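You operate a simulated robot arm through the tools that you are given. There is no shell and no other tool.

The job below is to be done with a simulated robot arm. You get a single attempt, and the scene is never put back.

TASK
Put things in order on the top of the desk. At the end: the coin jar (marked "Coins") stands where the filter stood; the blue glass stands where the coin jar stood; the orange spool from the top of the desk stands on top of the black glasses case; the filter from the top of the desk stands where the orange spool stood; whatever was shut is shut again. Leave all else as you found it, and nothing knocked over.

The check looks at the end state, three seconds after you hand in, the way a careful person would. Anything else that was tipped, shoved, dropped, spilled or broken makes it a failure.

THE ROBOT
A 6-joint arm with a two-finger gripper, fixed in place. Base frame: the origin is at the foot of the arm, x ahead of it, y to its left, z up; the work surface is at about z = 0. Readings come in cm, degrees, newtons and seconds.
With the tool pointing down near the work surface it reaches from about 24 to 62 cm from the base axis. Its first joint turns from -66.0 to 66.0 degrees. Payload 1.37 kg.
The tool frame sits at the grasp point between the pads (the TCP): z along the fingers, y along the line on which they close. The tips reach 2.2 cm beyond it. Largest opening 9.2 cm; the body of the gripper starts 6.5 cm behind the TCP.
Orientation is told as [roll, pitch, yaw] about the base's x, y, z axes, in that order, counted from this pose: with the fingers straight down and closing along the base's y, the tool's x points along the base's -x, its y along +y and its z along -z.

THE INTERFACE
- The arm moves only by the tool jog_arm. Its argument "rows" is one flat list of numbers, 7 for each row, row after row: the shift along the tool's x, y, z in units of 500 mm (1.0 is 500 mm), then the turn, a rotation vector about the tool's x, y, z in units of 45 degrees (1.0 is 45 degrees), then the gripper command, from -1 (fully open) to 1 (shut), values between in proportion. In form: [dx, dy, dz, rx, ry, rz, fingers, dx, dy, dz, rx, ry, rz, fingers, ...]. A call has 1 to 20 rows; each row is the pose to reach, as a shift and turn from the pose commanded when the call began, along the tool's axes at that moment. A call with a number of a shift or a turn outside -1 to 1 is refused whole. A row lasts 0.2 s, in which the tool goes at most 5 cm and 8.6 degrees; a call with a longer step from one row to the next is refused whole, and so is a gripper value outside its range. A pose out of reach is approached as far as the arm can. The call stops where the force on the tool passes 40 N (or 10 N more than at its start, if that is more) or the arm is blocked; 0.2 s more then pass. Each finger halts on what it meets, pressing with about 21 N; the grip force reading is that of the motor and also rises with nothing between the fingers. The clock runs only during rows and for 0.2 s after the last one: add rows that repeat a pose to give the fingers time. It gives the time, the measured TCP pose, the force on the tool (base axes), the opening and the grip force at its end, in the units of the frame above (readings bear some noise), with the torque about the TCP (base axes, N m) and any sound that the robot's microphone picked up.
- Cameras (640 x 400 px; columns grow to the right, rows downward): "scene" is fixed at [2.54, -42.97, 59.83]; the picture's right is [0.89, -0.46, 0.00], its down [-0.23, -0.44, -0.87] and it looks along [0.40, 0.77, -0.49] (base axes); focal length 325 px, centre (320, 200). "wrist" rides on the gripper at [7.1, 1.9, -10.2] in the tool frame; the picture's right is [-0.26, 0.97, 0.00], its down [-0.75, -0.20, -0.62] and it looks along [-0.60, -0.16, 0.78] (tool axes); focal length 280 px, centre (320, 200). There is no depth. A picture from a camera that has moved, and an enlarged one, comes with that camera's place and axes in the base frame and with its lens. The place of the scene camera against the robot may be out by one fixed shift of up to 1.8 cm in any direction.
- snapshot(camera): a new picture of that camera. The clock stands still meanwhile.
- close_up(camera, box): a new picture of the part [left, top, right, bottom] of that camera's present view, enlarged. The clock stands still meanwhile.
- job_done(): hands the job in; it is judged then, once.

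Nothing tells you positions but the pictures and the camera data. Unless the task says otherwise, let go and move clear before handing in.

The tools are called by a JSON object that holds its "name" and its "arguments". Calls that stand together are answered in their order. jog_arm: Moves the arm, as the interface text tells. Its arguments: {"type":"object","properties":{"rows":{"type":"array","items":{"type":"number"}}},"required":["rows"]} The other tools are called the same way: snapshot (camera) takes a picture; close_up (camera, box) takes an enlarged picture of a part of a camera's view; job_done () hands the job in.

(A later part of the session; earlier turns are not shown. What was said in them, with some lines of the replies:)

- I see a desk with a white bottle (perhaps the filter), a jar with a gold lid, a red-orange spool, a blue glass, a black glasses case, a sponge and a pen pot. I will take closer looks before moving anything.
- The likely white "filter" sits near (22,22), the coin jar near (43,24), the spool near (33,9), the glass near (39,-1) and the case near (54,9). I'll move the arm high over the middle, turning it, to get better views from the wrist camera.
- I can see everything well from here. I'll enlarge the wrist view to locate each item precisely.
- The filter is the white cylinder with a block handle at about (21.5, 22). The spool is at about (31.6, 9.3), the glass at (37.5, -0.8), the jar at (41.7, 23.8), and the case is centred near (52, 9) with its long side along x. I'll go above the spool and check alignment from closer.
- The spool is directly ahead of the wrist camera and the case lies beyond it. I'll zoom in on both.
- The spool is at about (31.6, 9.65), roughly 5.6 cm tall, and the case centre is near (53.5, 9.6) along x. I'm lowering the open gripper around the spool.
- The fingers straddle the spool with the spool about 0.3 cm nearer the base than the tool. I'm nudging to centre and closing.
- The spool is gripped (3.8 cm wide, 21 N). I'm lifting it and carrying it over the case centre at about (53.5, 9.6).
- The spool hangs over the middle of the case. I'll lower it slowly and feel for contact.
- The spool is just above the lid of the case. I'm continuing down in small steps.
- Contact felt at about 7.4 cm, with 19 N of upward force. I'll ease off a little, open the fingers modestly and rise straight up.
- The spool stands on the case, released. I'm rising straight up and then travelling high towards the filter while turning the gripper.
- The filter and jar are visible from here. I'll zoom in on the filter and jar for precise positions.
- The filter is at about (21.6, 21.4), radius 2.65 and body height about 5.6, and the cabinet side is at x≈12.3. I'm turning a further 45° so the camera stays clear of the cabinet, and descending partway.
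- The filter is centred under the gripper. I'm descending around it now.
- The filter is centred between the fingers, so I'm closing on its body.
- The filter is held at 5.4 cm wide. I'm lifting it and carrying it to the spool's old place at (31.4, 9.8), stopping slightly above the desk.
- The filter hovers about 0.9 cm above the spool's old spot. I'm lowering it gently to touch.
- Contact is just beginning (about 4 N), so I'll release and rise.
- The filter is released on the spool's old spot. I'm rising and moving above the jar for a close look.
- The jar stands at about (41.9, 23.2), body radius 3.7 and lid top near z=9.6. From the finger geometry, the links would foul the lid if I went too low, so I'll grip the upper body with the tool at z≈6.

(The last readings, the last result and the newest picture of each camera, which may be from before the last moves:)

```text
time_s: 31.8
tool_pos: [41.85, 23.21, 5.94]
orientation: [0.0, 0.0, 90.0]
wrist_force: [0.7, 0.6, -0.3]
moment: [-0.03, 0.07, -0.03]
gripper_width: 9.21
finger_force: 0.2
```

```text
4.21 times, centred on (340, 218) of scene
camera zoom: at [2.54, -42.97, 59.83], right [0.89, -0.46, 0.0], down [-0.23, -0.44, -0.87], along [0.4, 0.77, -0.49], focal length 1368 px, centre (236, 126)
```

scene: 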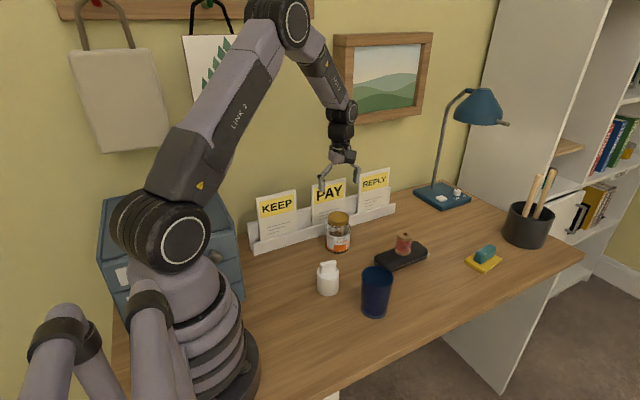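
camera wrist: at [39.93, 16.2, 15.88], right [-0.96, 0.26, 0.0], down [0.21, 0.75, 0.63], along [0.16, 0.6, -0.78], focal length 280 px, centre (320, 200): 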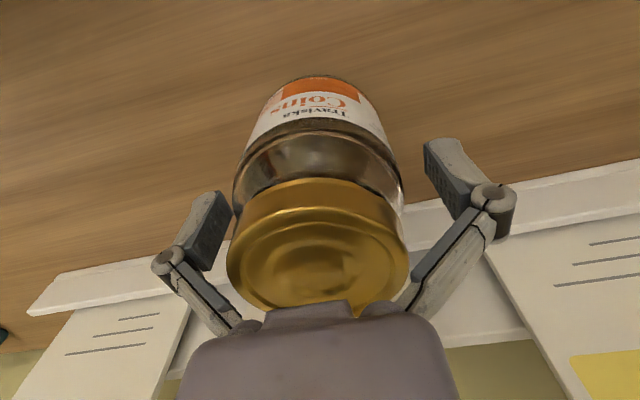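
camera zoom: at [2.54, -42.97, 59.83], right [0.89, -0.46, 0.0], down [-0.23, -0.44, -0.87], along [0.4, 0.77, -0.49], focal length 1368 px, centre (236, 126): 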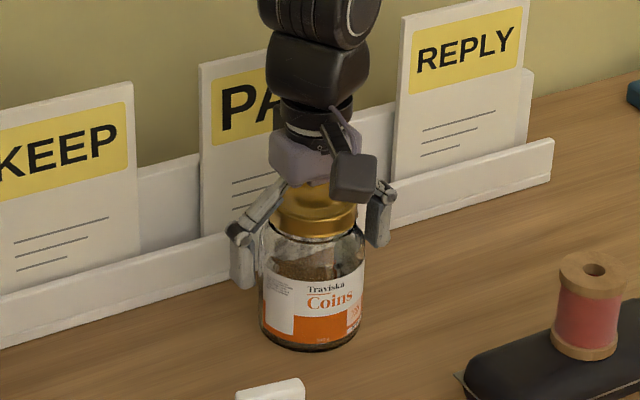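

The jar is centred between the fingers with clearance above the lid. I'm closing.

{"name": "jog_arm", "arguments": {"rows": [0, 0, 0, 0, 0, 0, -0.9, 0, 0, 0, 0, 0, 0, -0.7, 0, 0, 0, 0, 0, 0, -0.5, 0, 0, 0, 0, 0, 0, -0.2, 0, 0, 0, 0, 0, 0, 0, 0, 0, 0, 0, 0, 0, 0]}}

{"name": "snapshot", "arguments": {"camera": "wrist"}}

{"name": "close_up", "arguments": {"camera": "scene", "box": [300, 180, 380, 265]}}

```text
time_s: 33.2
tool_pos: [41.91, 23.23, 6.14]
orientation: [-0.2, 0.0, 90.0]
wrist_force: [-1.9, -2.4, 26.3]
moment: [0.1, 0.0, 0.0]
gripper_width: 6.99
finger_force: 20.0
```

```text
taken
camera wrist: at [39.98, 16.22, 16.0], right [-0.96, 0.26, 0.0], down [0.2, 0.75, 0.63], along [0.17, 0.61, -0.78], focal length 280 px, centre (320, 200)
```

wrist: 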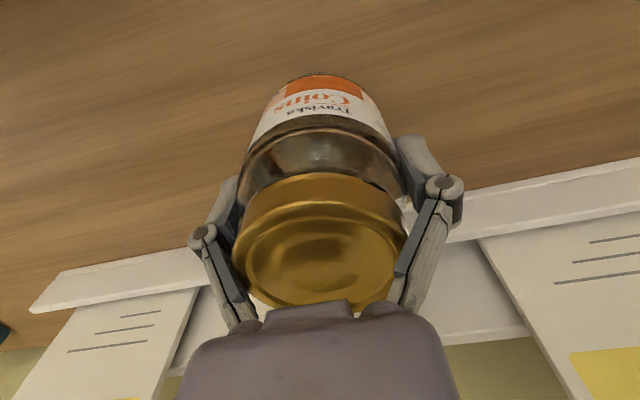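

```text
4.71 times, centred on (340, 222) of scene
camera zoom: at [2.52, -42.98, 59.82], right [0.89, -0.46, 0.0], down [-0.23, -0.44, -0.87], along [0.4, 0.77, -0.49], focal length 1529 px, centre (226, 94)
```

zoom: 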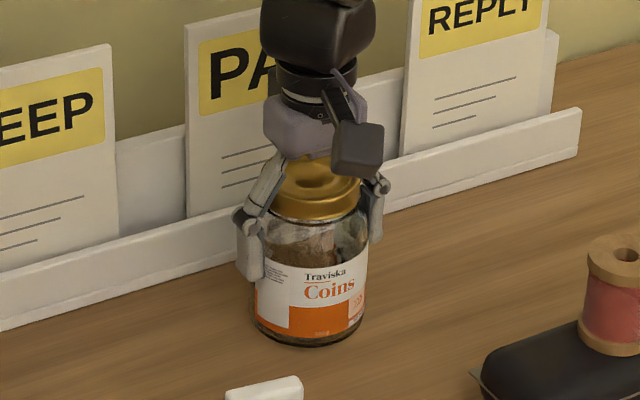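

The grip reads 7.0 cm and 20 N, but the tool is pressing down with about 26 N. I'll ease up a couple of millimetres and see whether that load goes away.

{"name": "jog_arm", "arguments": {"rows": [0, 0, -0.002, 0, 0, 0, 0, 0, 0, -0.004, 0, 0, 0, 0, 0, 0, -0.004, 0, 0, 0, 0]}}

{"name": "close_up", "arguments": {"camera": "wrist", "box": [180, 120, 480, 330]}}

```text
time_s: 34.0
tool_pos: [41.91, 23.1, 6.12]
orientation: [0.0, -0.1, 90.0]
wrist_force: [4.0, 3.4, 10.5]
moment: [0.18, -0.02, -0.11]
gripper_width: 6.92
finger_force: 21.3
```

```text
1.90 times, centred on (330, 225) of wrist
camera zoom: at [39.94, 16.2, 16.05], right [-0.96, 0.26, 0.0], down [0.2, 0.75, 0.63], along [0.16, 0.6, -0.78], focal length 534 px, centre (301, 152)
```

zoom: 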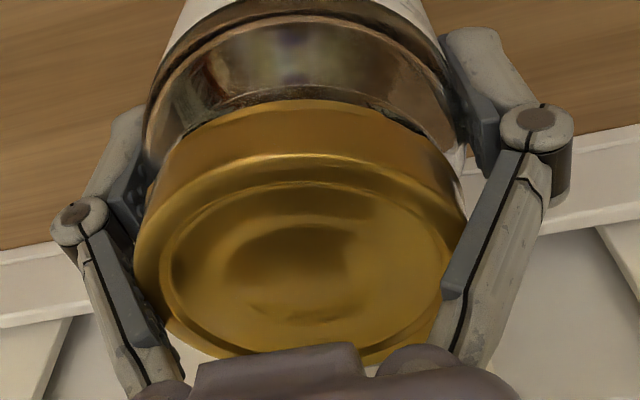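

The upper finger links come close to the lid edge, but the load dropped to about 10 N. I'm raising a few millimetres more to see whether the jar comes along firmly.

{"name": "jog_arm", "arguments": {"rows": [0, 0, -0.003, 0, 0, 0, 0, 0, 0, -0.006, 0, 0, 0, 0, 0, 0, -0.01, 0, 0, 0, 0, 0, 0, -0.016, 0, 0, 0, 0, 0, 0, -0.02, 0, 0, 0, 0, 0, 0, -0.02, 0, 0, 0, 0]}}

{"name": "close_up", "arguments": {"camera": "scene", "box": [300, 180, 380, 265]}}

{"name": "close_up", "arguments": {"camera": "wrist", "box": [180, 50, 480, 330]}}

```text
time_s: 35.4
tool_pos: [41.72, 23.15, 7.11]
orientation: [0.1, -0.1, 90.0]
wrist_force: [0.5, 0.3, -1.5]
moment: [0.03, 0.0, -0.01]
gripper_width: 6.91
finger_force: 21.1
```

```text
4.71 times, centred on (340, 222) of scene
camera zoom: at [2.54, -42.97, 59.83], right [0.89, -0.46, 0.0], down [-0.23, -0.44, -0.87], along [0.4, 0.77, -0.49], focal length 1529 px, centre (226, 94)
```

zoom: 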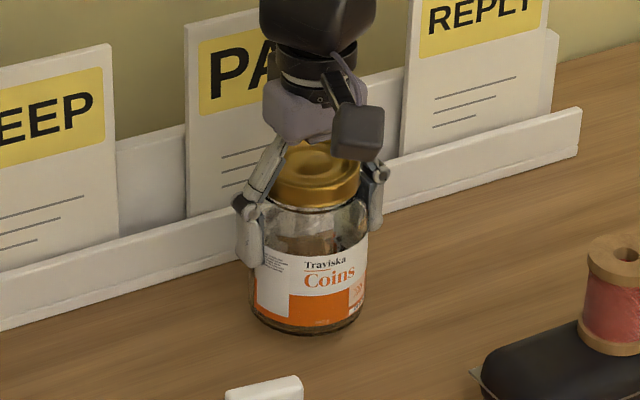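

```text
1.43 times, centred on (330, 190) of wrist
camera zoom: at [39.89, 16.16, 17.08], right [-0.96, 0.26, 0.0], down [0.21, 0.75, 0.63], along [0.16, 0.6, -0.78], focal length 401 px, centre (306, 214)
```

zoom: 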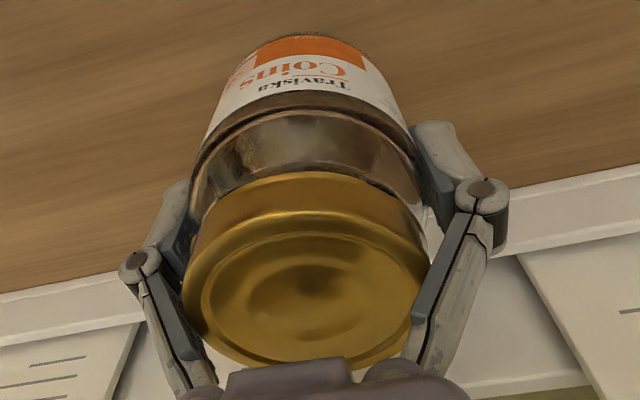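

The jar is off the desk and firmly held. I'm carrying it along a clear path to the filter's old spot at (21.65, 21.3).

{"name": "jog_arm", "arguments": {"rows": [0, 0, -0.02, 0, 0, 0, 0, 0, 0, -0.06, 0, 0, 0, 0, 0, 0, -0.1, 0, 0, 0, 0, 0.002, 0.02, -0.11, 0, 0, 0, 0, 0.006, 0.06, -0.11, 0, 0, 0, 0, 0.011, 0.12, -0.11, 0, 0, 0, 0, 0.017, 0.18, -0.11, 0, 0, 0, 0, 0.023, 0.24, -0.11, 0, 0, 0, 0, 0.028, 0.3, -0.11, 0, 0, 0, 0, 0.033, 0.35, -0.11, 0, 0, 0, 0, 0.037, 0.39, -0.11, 0, 0, 0, 0, 0.038, 0.403, -0.1, 0, 0, 0, 0, 0.038, 0.403, -0.07, 0, 0, 0, 0, 0.038, 0.403, -0.03, 0, 0, 0, 0, 0.038, 0.403, 0, 0, 0, 0, 0, 0.038, 0.403, 0.006, 0, 0, 0, 0, 0.038, 0.403, 0.006, 0, 0, 0, 0]}}

{"name": "snapshot", "arguments": {"camera": "wrist"}}

{"name": "close_up", "arguments": {"camera": "scene", "box": [180, 170, 380, 310]}}

```text
time_s: 39.0
tool_pos: [21.67, 21.41, 6.78]
orientation: [-0.1, -0.1, 90.1]
wrist_force: [0.1, 0.2, -1.6]
moment: [-0.01, 0.02, 0.0]
gripper_width: 6.9
finger_force: 20.9
```

```text
taken
camera wrist: at [19.77, 14.32, 16.77], right [-0.96, 0.26, 0.0], down [0.21, 0.75, 0.63], along [0.16, 0.6, -0.78], focal length 280 px, centre (320, 200)
```

wrist: 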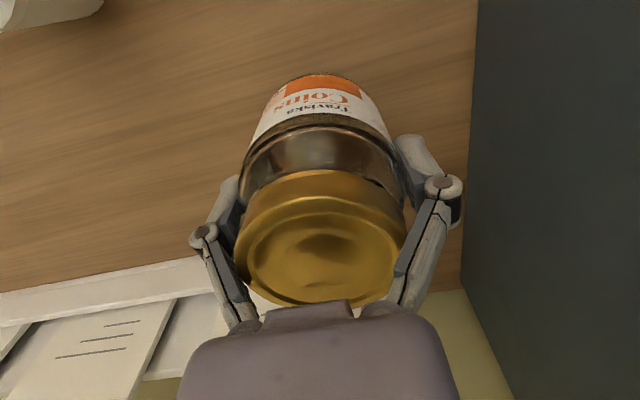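

```text
2.86 times, centred on (280, 240) of scene
camera zoom: at [2.54, -42.97, 59.83], right [0.89, -0.46, 0.0], down [-0.23, -0.44, -0.87], along [0.4, 0.77, -0.49], focal length 928 px, centre (434, 86)
```

zoom: 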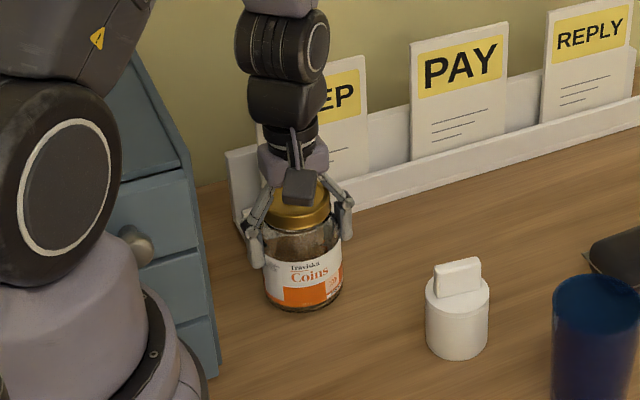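

The jar is above the filter's old place, about 0.7 cm off the desk. I'm lowering it gently.

{"name": "jog_arm", "arguments": {"rows": [0, 0, 0.004, 0, 0, 0, 0, 0, 0, 0.008, 0, 0, 0, 0, 0, 0, 0.011, 0, 0, 0, 0, 0, 0, 0.013, 0, 0, 0, 0, 0, 0, 0.013, 0, 0, 0, 0]}}

```text
time_s: 40.2
tool_pos: [21.75, 21.32, 6.3]
orientation: [0.0, -0.1, 90.0]
wrist_force: [-3.4, -2.5, 30.3]
moment: [0.12, 0.13, -0.01]
gripper_width: 6.91
finger_force: 20.6
```

Firm contact (30 N), so I'll ease up slightly, then open the fingers.

{"name": "jog_arm", "arguments": {"rows": [0, 0, -0.0025, 0, 0, 0, 0, 0, 0, -0.0025, 0, 0, 0, 0, 0, 0, -0.0025, 0, 0, 0, -0.3, 0, 0, -0.0025, 0, 0, 0, -0.6, 0, 0, -0.0025, 0, 0, 0, -0.8, 0, 0, -0.0025, 0, 0, 0, -1, 0, 0, -0.0025, 0, 0, 0, -1, 0, 0, -0.0025, 0, 0, 0, -1]}}

{"name": "snapshot", "arguments": {"camera": "wrist"}}

```text
time_s: 42.0
tool_pos: [21.73, 21.27, 6.32]
orientation: [0.0, -0.1, 90.0]
wrist_force: [-0.4, -0.6, 0.5]
moment: [0.01, -0.01, 0.01]
gripper_width: 9.19
finger_force: 0.0
```

```text
taken
camera wrist: at [19.79, 14.29, 16.26], right [-0.96, 0.26, 0.0], down [0.21, 0.75, 0.63], along [0.16, 0.6, -0.78], focal length 280 px, centre (320, 200)
```

wrist: 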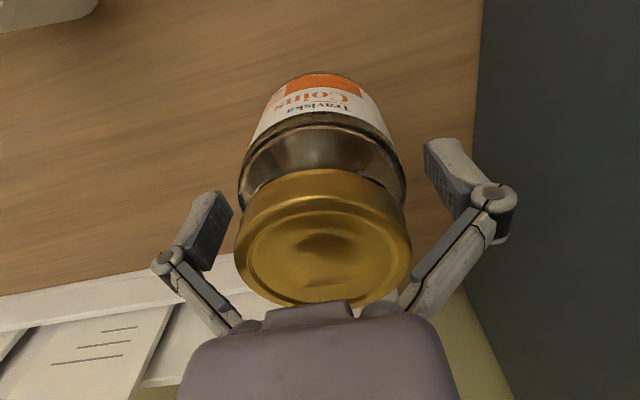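

The jar is released on the filter's spot. I'm rising and moving high above the blue glass, turning back to 45°.

{"name": "jog_arm", "arguments": {"rows": [0, 0, -0.02, 0, 0, 0, -1, 0, 0, -0.07, 0, 0, 0, -1, 0, 0, -0.14, 0, 0, 0, -1, 0, 0, -0.22, 0, 0, 0, -1, 0, 0, -0.29, 0, 0, 0, -1, 0.02, -0.014, -0.32, 0, 0, 0.05, -1, 0.07, -0.05, -0.32, 0, 0, 0.15, -1, 0.14, -0.1, -0.32, 0, 0, 0.32, -1, 0.21, -0.149, -0.32, 0, 0, 0.48, -1, 0.28, -0.199, -0.32, 0, 0, 0.64, -1, 0.35, -0.249, -0.32, 0, 0, 0.8, -1, 0.41, -0.292, -0.32, 0, 0, 0.95, -1, 0.444, -0.316, -0.32, 0, 0, 1, -1, 0.444, -0.316, -0.32, 0, 0, 1, -1]}}

{"name": "snapshot", "arguments": {"camera": "wrist"}}

{"name": "snapshot", "arguments": {"camera": "scene"}}

```text
time_s: 45.0
tool_pos: [37.5, -0.89, 22.3]
orientation: [0.2, 0.0, 44.9]
wrist_force: [-0.1, -0.3, 0.6]
moment: [-0.01, 0.0, 0.02]
gripper_width: 9.18
finger_force: 0.0
```

```text
taken
camera wrist: at [31.1, -4.49, 32.19], right [-0.5, 0.87, 0.0], down [0.68, 0.39, 0.63], along [0.54, 0.31, -0.78], focal length 280 px, centre (320, 200)
```

wrist: 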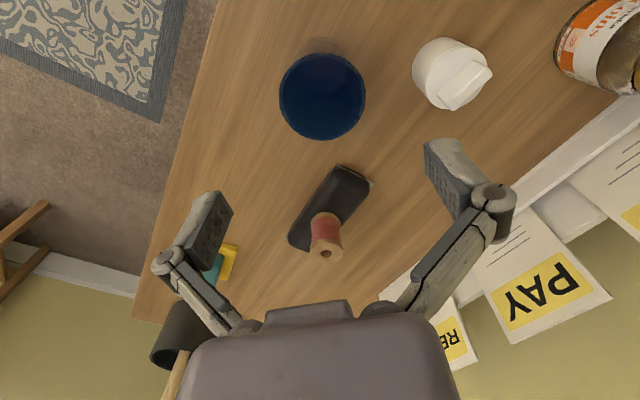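

```text
taken
```

scene: 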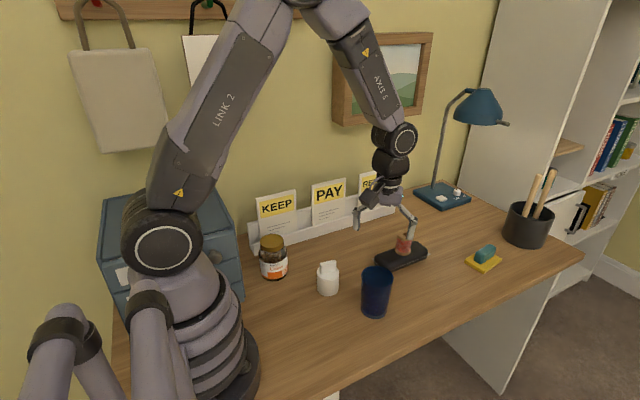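

{"name": "close_up", "arguments": {"camera": "wrist", "box": [240, 20, 400, 150]}}

{"name": "close_up", "arguments": {"camera": "scene", "box": [330, 240, 430, 330]}}

```text
3.08 times, centred on (320, 85) of wrist
camera zoom: at [31.1, -4.49, 32.19], right [-0.5, 0.87, 0.0], down [0.68, 0.39, 0.63], along [0.54, 0.31, -0.78], focal length 863 px, centre (320, 554)
```

zoom: 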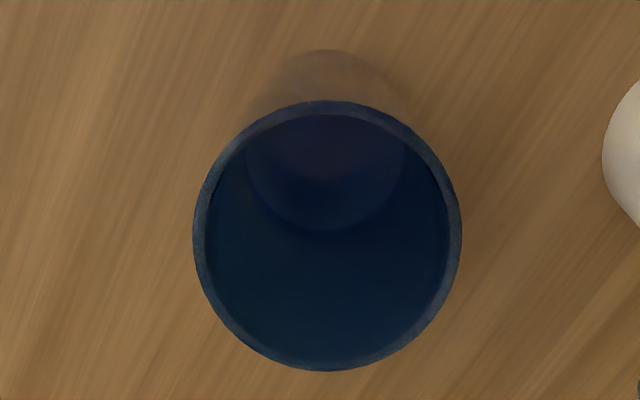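

```text
4.44 times, centred on (380, 285) of scene
camera zoom: at [2.54, -42.97, 59.83], right [0.89, -0.46, 0.0], down [-0.23, -0.44, -0.87], along [0.4, 0.77, -0.49], focal length 1444 px, centre (53, -178)
```

zoom: 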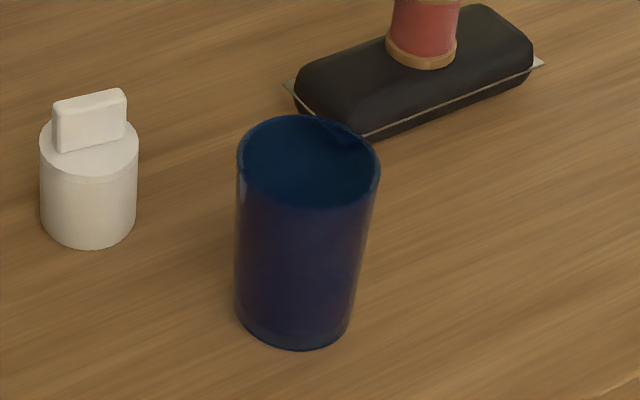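

The glass is empty, at about (37.2, -0.75), rim near z=10.4 with radius about 3.35. I'll straddle it with the tool at z≈8 so the finger links stay clear of the rim.

{"name": "jog_arm", "arguments": {"rows": [0.001, 0.003, 0.05, 0, 0, 0, -1, 0.0023, 0.0062, 0.12, 0, 0, 0, -1, 0.0023, 0.0062, 0.19, 0, 0, 0, -1, 0.0023, 0.0062, 0.245, 0, 0, 0, -1, 0.0023, 0.0062, 0.275, 0, 0, 0, -1, 0.0023, 0.0062, 0.286, 0, 0, 0, -1, 0.0023, 0.0062, 0.286, 0, 0, 0, -1]}}

{"name": "snapshot", "arguments": {"camera": "wrist"}}

{"name": "close_up", "arguments": {"camera": "scene", "box": [320, 220, 440, 330]}}

```text
time_s: 46.6
tool_pos: [37.04, -0.88, 8.01]
orientation: [0.1, 0.0, 45.0]
wrist_force: [-0.5, 0.1, -0.2]
moment: [0.05, -0.01, 0.02]
gripper_width: 9.21
finger_force: 0.2
```

```text
taken
camera wrist: at [30.78, -4.33, 17.99], right [-0.5, 0.87, 0.0], down [0.68, 0.39, 0.62], along [0.54, 0.31, -0.78], focal length 280 px, centre (320, 200)
```

wrist: 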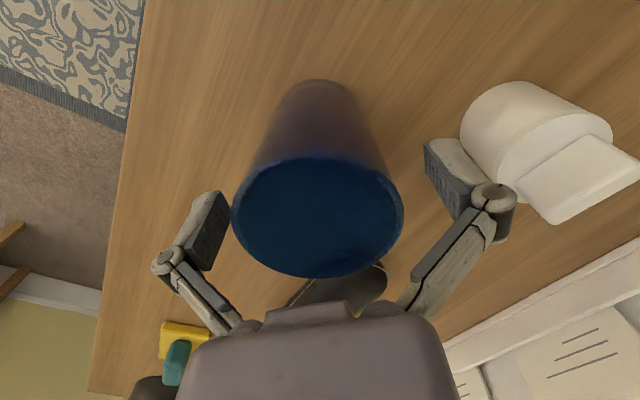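

```text
3.64 times, centred on (380, 275) of scene
camera zoom: at [2.54, -42.97, 59.83], right [0.89, -0.46, 0.0], down [-0.23, -0.44, -0.87], along [0.4, 0.77, -0.49], focal length 1181 px, centre (102, -73)
```

zoom: 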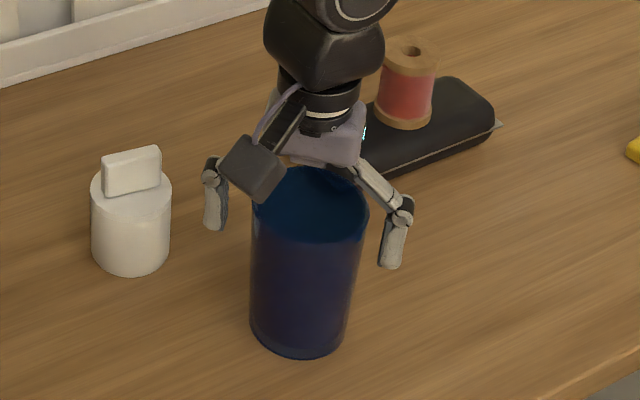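

The glass is centred between the fingers, and I'm closing on it.

{"name": "jog_arm", "arguments": {"rows": [0, 0, 0, 0, 0, 0, -0.9, 0, 0, 0, 0, 0, 0, -0.7, 0, 0, 0, 0, 0, 0, -0.5, 0, 0, 0, 0, 0, 0, -0.2, 0, 0, 0, 0, 0, 0, 0, 0, 0, 0, 0, 0, 0, 0]}}

{"name": "snapshot", "arguments": {"camera": "wrist"}}

{"name": "close_up", "arguments": {"camera": "scene", "box": [320, 220, 440, 330]}}

```text
time_s: 48.0
tool_pos: [37.07, -0.79, 8.06]
orientation: [0.1, -0.1, 44.9]
wrist_force: [0.9, -1.6, 7.0]
moment: [-0.32, -0.1, 0.0]
gripper_width: 6.62
finger_force: 20.7
```

```text
taken
camera wrist: at [30.8, -4.33, 18.03], right [-0.5, 0.87, 0.0], down [0.68, 0.39, 0.63], along [0.54, 0.31, -0.78], focal length 280 px, centre (320, 200)
```

wrist: 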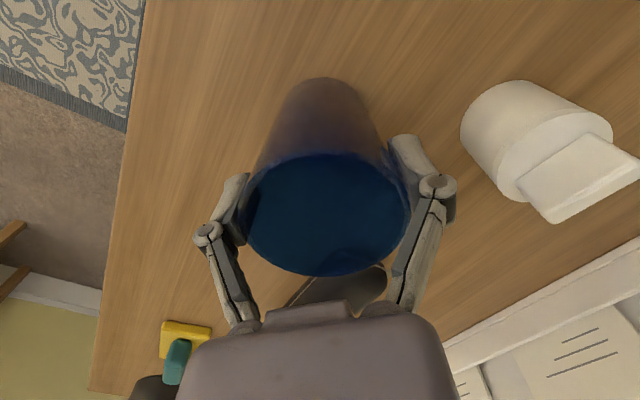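

```text
3.64 times, centred on (380, 275) of scene
camera zoom: at [2.53, -42.97, 59.83], right [0.89, -0.46, 0.0], down [-0.23, -0.44, -0.87], along [0.4, 0.77, -0.49], focal length 1181 px, centre (102, -73)
```

zoom: 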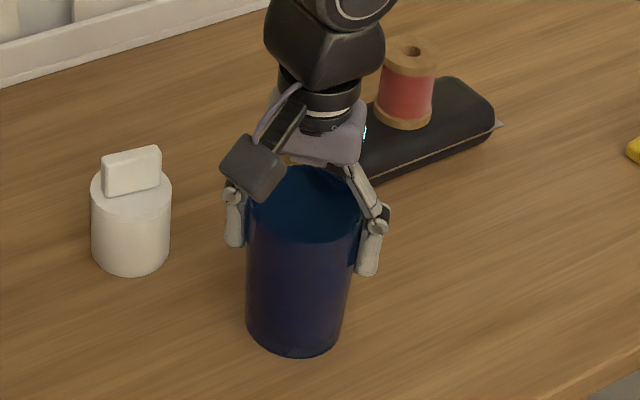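

The glass is gripped (6.6 cm, 21 N). I'm lifting a little first to check it comes up straight.

{"name": "jog_arm", "arguments": {"rows": [0, 0, -0.004, 0, 0, 0, 0, 0, 0, -0.01, 0, 0, 0, 0, 0, 0, -0.018, 0, 0, 0, 0, 0, 0, -0.03, 0, 0, 0, 0, 0, 0, -0.036, 0, 0, 0, 0, 0, 0, -0.036, 0, 0, 0, 0]}}

{"name": "snapshot", "arguments": {"camera": "wrist"}}

{"name": "close_up", "arguments": {"camera": "scene", "box": [320, 220, 440, 330]}}

```text
time_s: 49.4
tool_pos: [37.14, -0.77, 9.72]
orientation: [0.1, 0.0, 45.0]
wrist_force: [-0.1, 0.6, -1.0]
moment: [-0.03, 0.01, 0.04]
gripper_width: 6.62
finger_force: 21.2
```

```text
taken
camera wrist: at [30.79, -4.29, 19.75], right [-0.5, 0.87, 0.0], down [0.68, 0.39, 0.62], along [0.54, 0.31, -0.78], focal length 280 px, centre (320, 200)
```

wrist: 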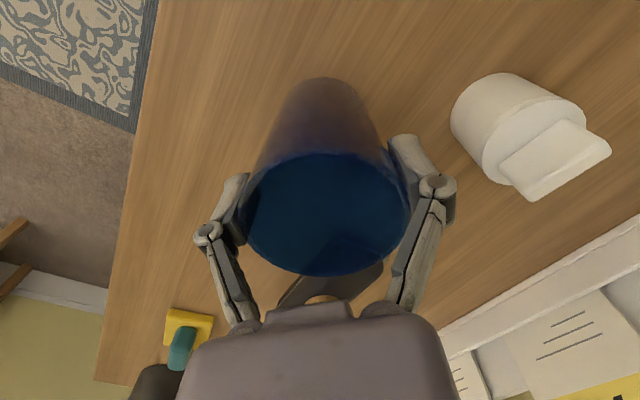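

```text
3.64 times, centred on (380, 275) of scene
camera zoom: at [2.54, -42.97, 59.83], right [0.89, -0.46, 0.0], down [-0.23, -0.44, -0.87], along [0.4, 0.77, -0.49], focal length 1181 px, centre (102, -73)
```

zoom: 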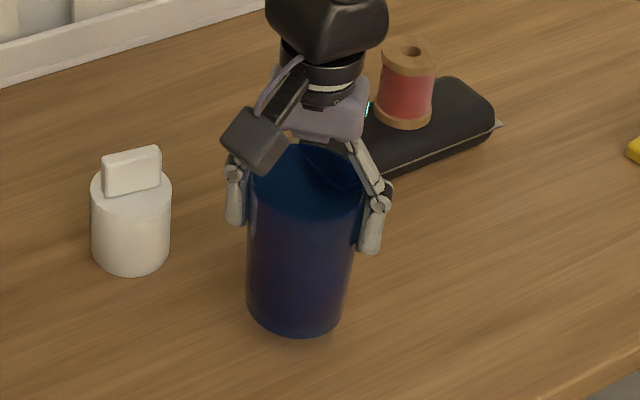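

The glass lifts upright. I'm raising it higher and carrying it to the jar's old place at (41.9, 23.2).

{"name": "jog_arm", "arguments": {"rows": [0, 0, -0.03, 0, 0, 0, 0, 0, 0, -0.09, 0, 0, 0, 0, 0, 0, -0.15, 0, 0, 0, 0, 0, 0, -0.19, 0, 0, 0, 0, -0.0204, 0.0136, -0.2, 0, 0, 0, 0, -0.0692, 0.0462, -0.2, 0, 0, 0, 0, -0.1302, 0.0869, -0.2, 0, 0, 0, 0, -0.1954, 0.1303, -0.2, 0, 0, 0, 0, -0.2605, 0.1738, -0.2, 0, 0, 0, 0, -0.3256, 0.2172, -0.2, 0, 0, 0, 0, -0.3785, 0.2525, -0.2, 0, 0, 0, 0, -0.407, 0.2715, -0.19, 0, 0, 0, 0, -0.407, 0.2715, -0.15, 0, 0, 0, 0, -0.407, 0.2715, -0.09, 0, 0, 0, 0, -0.407, 0.2715, -0.03, 0, 0, 0, 0, -0.407, 0.2715, 0.005, 0, 0, 0, 0, -0.407, 0.2715, 0.018, 0, 0, 0, 0, -0.407, 0.2715, 0.018, 0, 0, 0, 0]}}

{"name": "snapshot", "arguments": {"camera": "wrist"}}

{"name": "snapshot", "arguments": {"camera": "scene"}}

```text
time_s: 53.2
tool_pos: [41.99, 23.34, 8.94]
orientation: [0.1, -0.1, 45.0]
wrist_force: [0.1, 0.3, -1.9]
moment: [-0.05, 0.0, -0.01]
gripper_width: 6.62
finger_force: 20.3
```

```text
taken
camera wrist: at [35.64, 19.7, 18.82], right [-0.5, 0.87, 0.0], down [0.68, 0.39, 0.63], along [0.54, 0.31, -0.78], focal length 280 px, centre (320, 200)
```

wrist: 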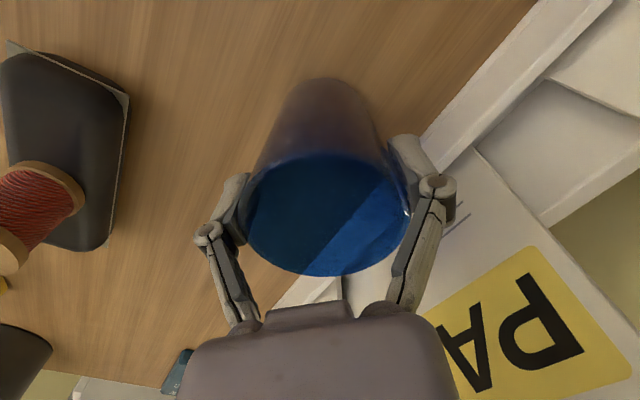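

```text
taken
```

scene: 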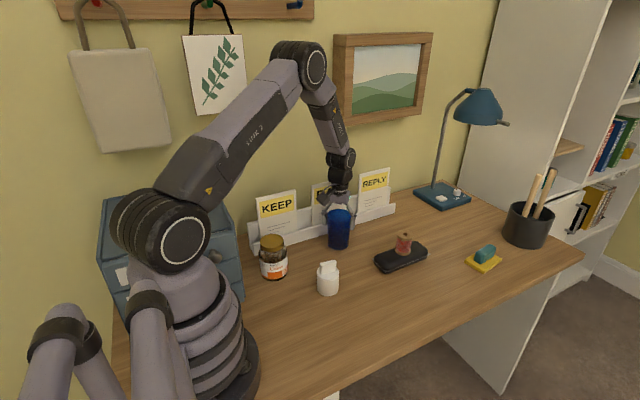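

The glass hovers about 0.85 cm above the jar's old spot. I'm lowering it gently.

{"name": "jog_arm", "arguments": {"rows": [0, 0, 0.005, 0, 0, 0, 0, 0, 0, 0.01, 0, 0, 0, 0, 0, 0, 0.014, 0, 0, 0, 0, 0, 0, 0.016, 0, 0, 0, 0, 0, 0, 0.016, 0, 0, 0, 0]}}

{"name": "close_up", "arguments": {"camera": "scene", "box": [290, 180, 390, 265]}}

```text
time_s: 54.4
tool_pos: [42.0, 23.27, 8.07]
orientation: [0.1, -0.1, 45.0]
wrist_force: [-0.8, 0.0, -0.8]
moment: [-0.04, 0.03, -0.03]
gripper_width: 6.61
finger_force: 21.0
```

```text
4.71 times, centred on (340, 222) of scene
camera zoom: at [2.54, -42.97, 59.83], right [0.89, -0.46, 0.0], down [-0.23, -0.44, -0.87], along [0.4, 0.77, -0.49], focal length 1529 px, centre (226, 94)
```

zoom: 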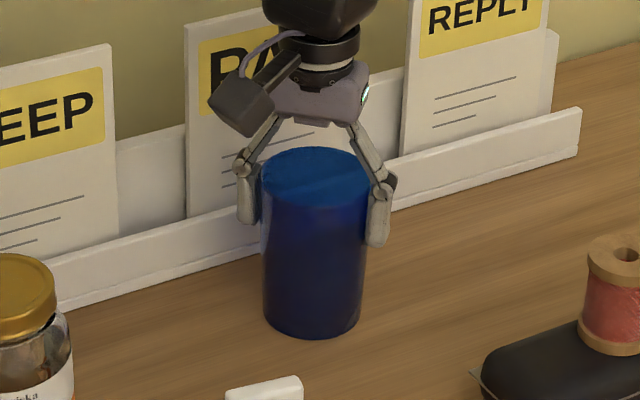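

Nearly down with no load felt yet, so I'll go the last millimetre or so in tiny steps.

{"name": "jog_arm", "arguments": {"rows": [0, 0, 0.001, 0, 0, 0, 0, 0, 0, 0.002, 0, 0, 0, 0, 0, 0, 0.002, 0, 0, 0, 0]}}

```text
time_s: 55.2
tool_pos: [42.05, 23.33, 8.1]
orientation: [0.1, -0.1, 45.0]
wrist_force: [-4.6, -1.3, 11.6]
moment: [0.0, -0.01, -0.01]
gripper_width: 6.67
finger_force: 20.7
```

Contact at about 12 N. I'm releasing now.

{"name": "jog_arm", "arguments": {"rows": [0, 0, -0.001, 0, 0, 0, 0, 0, 0, -0.001, 0, 0, 0, -0.3, 0, 0, -0.001, 0, 0, 0, -0.5, 0, 0, -0.001, 0, 0, 0, -0.7, 0, 0, -0.001, 0, 0, 0, -0.9, 0, 0, -0.001, 0, 0, 0, -1, 0, 0, -0.001, 0, 0, 0, -1]}}

{"name": "snapshot", "arguments": {"camera": "wrist"}}

```text
time_s: 56.8
tool_pos: [42.0, 23.21, 8.14]
orientation: [0.1, 0.1, 45.0]
wrist_force: [0.1, -0.4, 0.8]
moment: [-0.02, 0.01, 0.02]
gripper_width: 9.19
finger_force: 0.0
```

```text
taken
camera wrist: at [35.63, 19.68, 18.0], right [-0.5, 0.87, 0.0], down [0.68, 0.39, 0.63], along [0.54, 0.31, -0.78], focal length 280 px, centre (320, 200)
```

wrist: 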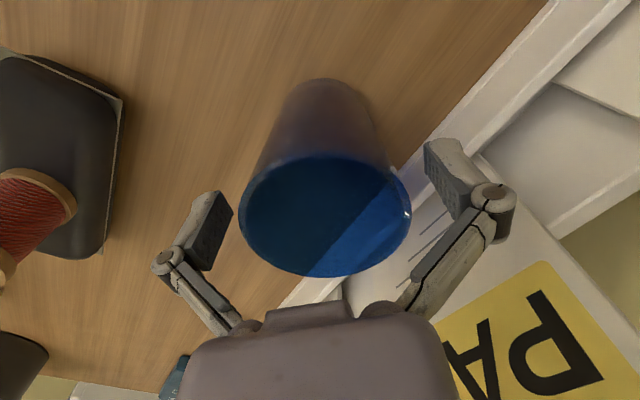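

The glass is released and standing. I'm rising and moving clear, then checking everything.

{"name": "jog_arm", "arguments": {"rows": [0, 0, -0.02, 0, 0, 0, -1, 0, 0, -0.07, 0, 0, 0, -1, 0, 0, -0.15, 0, 0, 0, -1, 0, 0, -0.24, 0, 0, 0, -1, 0, 0, -0.33, 0, 0, 0, -1, 0.05, -0.02, -0.4, 0, 0, 0, -1, 0.12, -0.05, -0.42, 0, 0, 0, -1, 0.2, -0.08, -0.42, 0, 0, 0, -1, 0.28, -0.11, -0.42, 0, 0, 0, -1, 0.36, -0.13, -0.42, 0, 0, 0, -1, 0.4, -0.135, -0.42, 0, 0, 0, -1, 0.4, -0.135, -0.42, 0, 0, 0, -1]}}

{"name": "snapshot", "arguments": {"camera": "wrist"}}

{"name": "snapshot", "arguments": {"camera": "scene"}}

{"name": "close_up", "arguments": {"camera": "scene", "box": [240, 180, 440, 330]}}

```text
time_s: 59.4
tool_pos: [32.6, 4.27, 29.15]
orientation: [0.1, 0.1, 44.9]
wrist_force: [0.4, -0.5, -0.4]
moment: [0.01, -0.02, -0.03]
gripper_width: 9.2
finger_force: 0.1
```

```text
taken
camera wrist: at [26.25, 0.69, 39.02], right [-0.5, 0.87, 0.0], down [0.68, 0.39, 0.63], along [0.54, 0.31, -0.78], focal length 280 px, centre (320, 200)
```

wrist: 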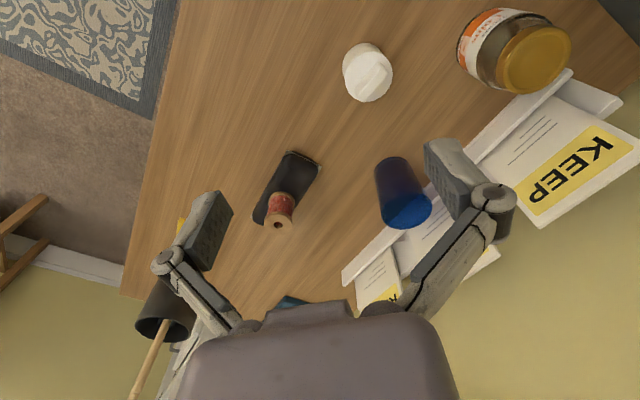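

```text
taken
```

scene: 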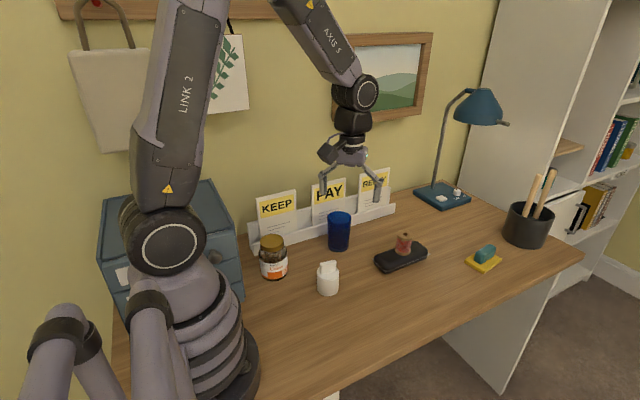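

```text
2.67 times, centred on (340, 255) of scene
camera zoom: at [2.53, -42.97, 59.83], right [0.89, -0.46, 0.0], down [-0.23, -0.44, -0.87], along [0.4, 0.77, -0.49], focal length 866 px, centre (267, 53)
```

zoom: 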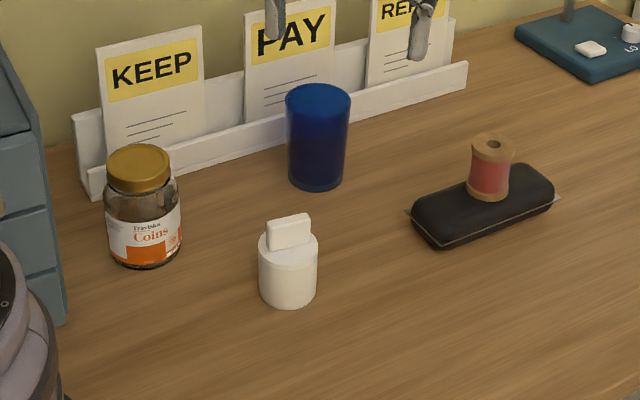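

Everything looks upright and in order. I'll verify the filter, jar, glass and spool positions more closely before handing in.

{"name": "close_up", "arguments": {"camera": "wrist", "box": [290, 20, 450, 120]}}

{"name": "close_up", "arguments": {"camera": "wrist", "box": [440, 0, 600, 100]}}

{"name": "close_up", "arguments": {"camera": "wrist", "box": [230, 130, 450, 260]}}

{"name": "close_up", "arguments": {"camera": "scene", "box": [280, 240, 380, 310]}}

```text
4.00 times, centred on (370, 70) of wrist
camera zoom: at [26.25, 0.69, 39.02], right [-0.5, 0.87, 0.0], down [0.68, 0.39, 0.63], along [0.54, 0.31, -0.78], focal length 1122 px, centre (120, 720)
```

zoom: 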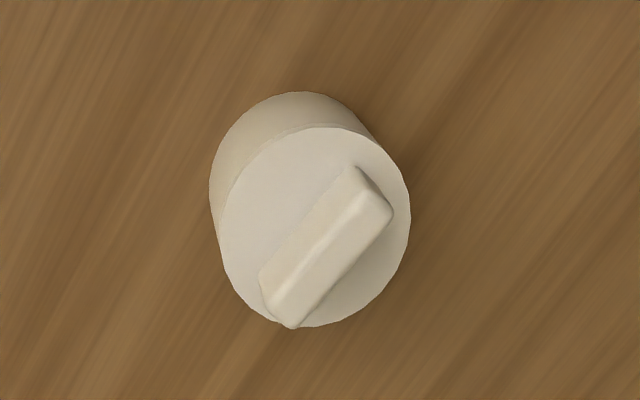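

```text
4.00 times, centred on (520, 50) of wrist
camera zoom: at [26.25, 0.69, 39.02], right [-0.5, 0.87, 0.0], down [0.68, 0.39, 0.63], along [0.54, 0.31, -0.78], focal length 1122 px, centre (-480, 800)
```

zoom: 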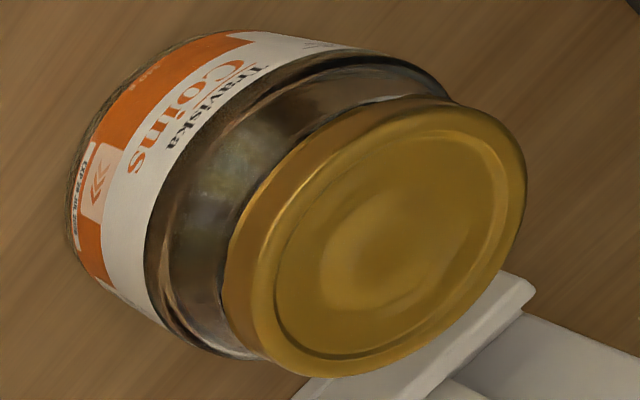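

```text
2.91 times, centred on (340, 195) of wrist
camera zoom: at [26.25, 0.69, 39.02], right [-0.5, 0.87, 0.0], down [0.68, 0.39, 0.63], along [0.54, 0.31, -0.78], focal length 816 px, centre (262, 214)
```

zoom: 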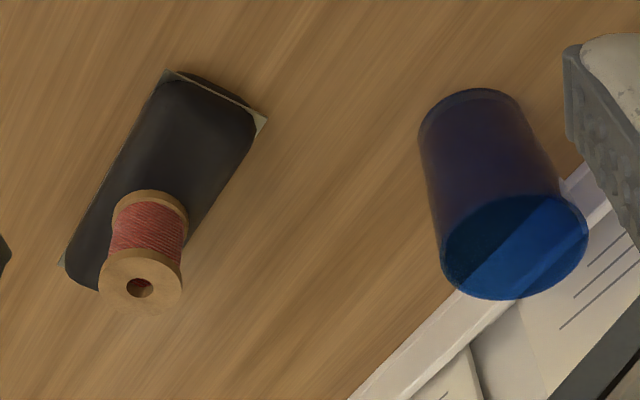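

```text
5.71 times, centred on (330, 275) of scene
camera zoom: at [2.53, -42.97, 59.83], right [0.89, -0.46, 0.0], down [-0.23, -0.44, -0.87], along [0.4, 0.77, -0.49], focal length 1856 px, centre (263, -229)
```

zoom: 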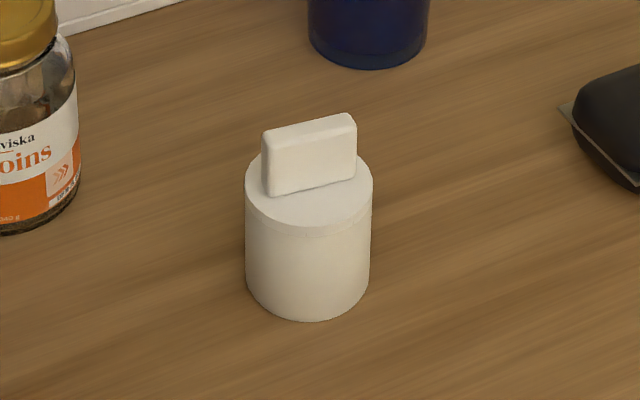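

All four items stand upright within about 0.7 cm of their intended places: the jar on the filter's spot, the glass on the jar's spot, the filter on the spool's spot and the spool on the case. Nothing else looks moved, and the arm is clear with the gripper open, so I'm handing in.

{"name": "job_done", "arguments": {}}

```text
The job is handed in.
```

I moved all four items to their places and handed the job in. I haven't seen the check's result. In the last pictures, everything was standing upright and nothing else looked moved.

| Item | Now stands | Accuracy from the pictures |
|---|---|---|
| Coin jar | where the filter stood | within about 0.3 cm |
| Blue glass | where the coin jar stood | within about 0.3 cm |
| Filter | where the orange spool stood | about 0.7 cm off |
| Orange spool | on top of the black glasses case | upright, near the middle |

I left the filter's small offset alone rather than risk gripping it again. I never opened the drawers or the glasses case. The jar's lid stayed on, though the fingers came close to it while I carried the jar. I let go of everything and moved the arm clear before handing in.
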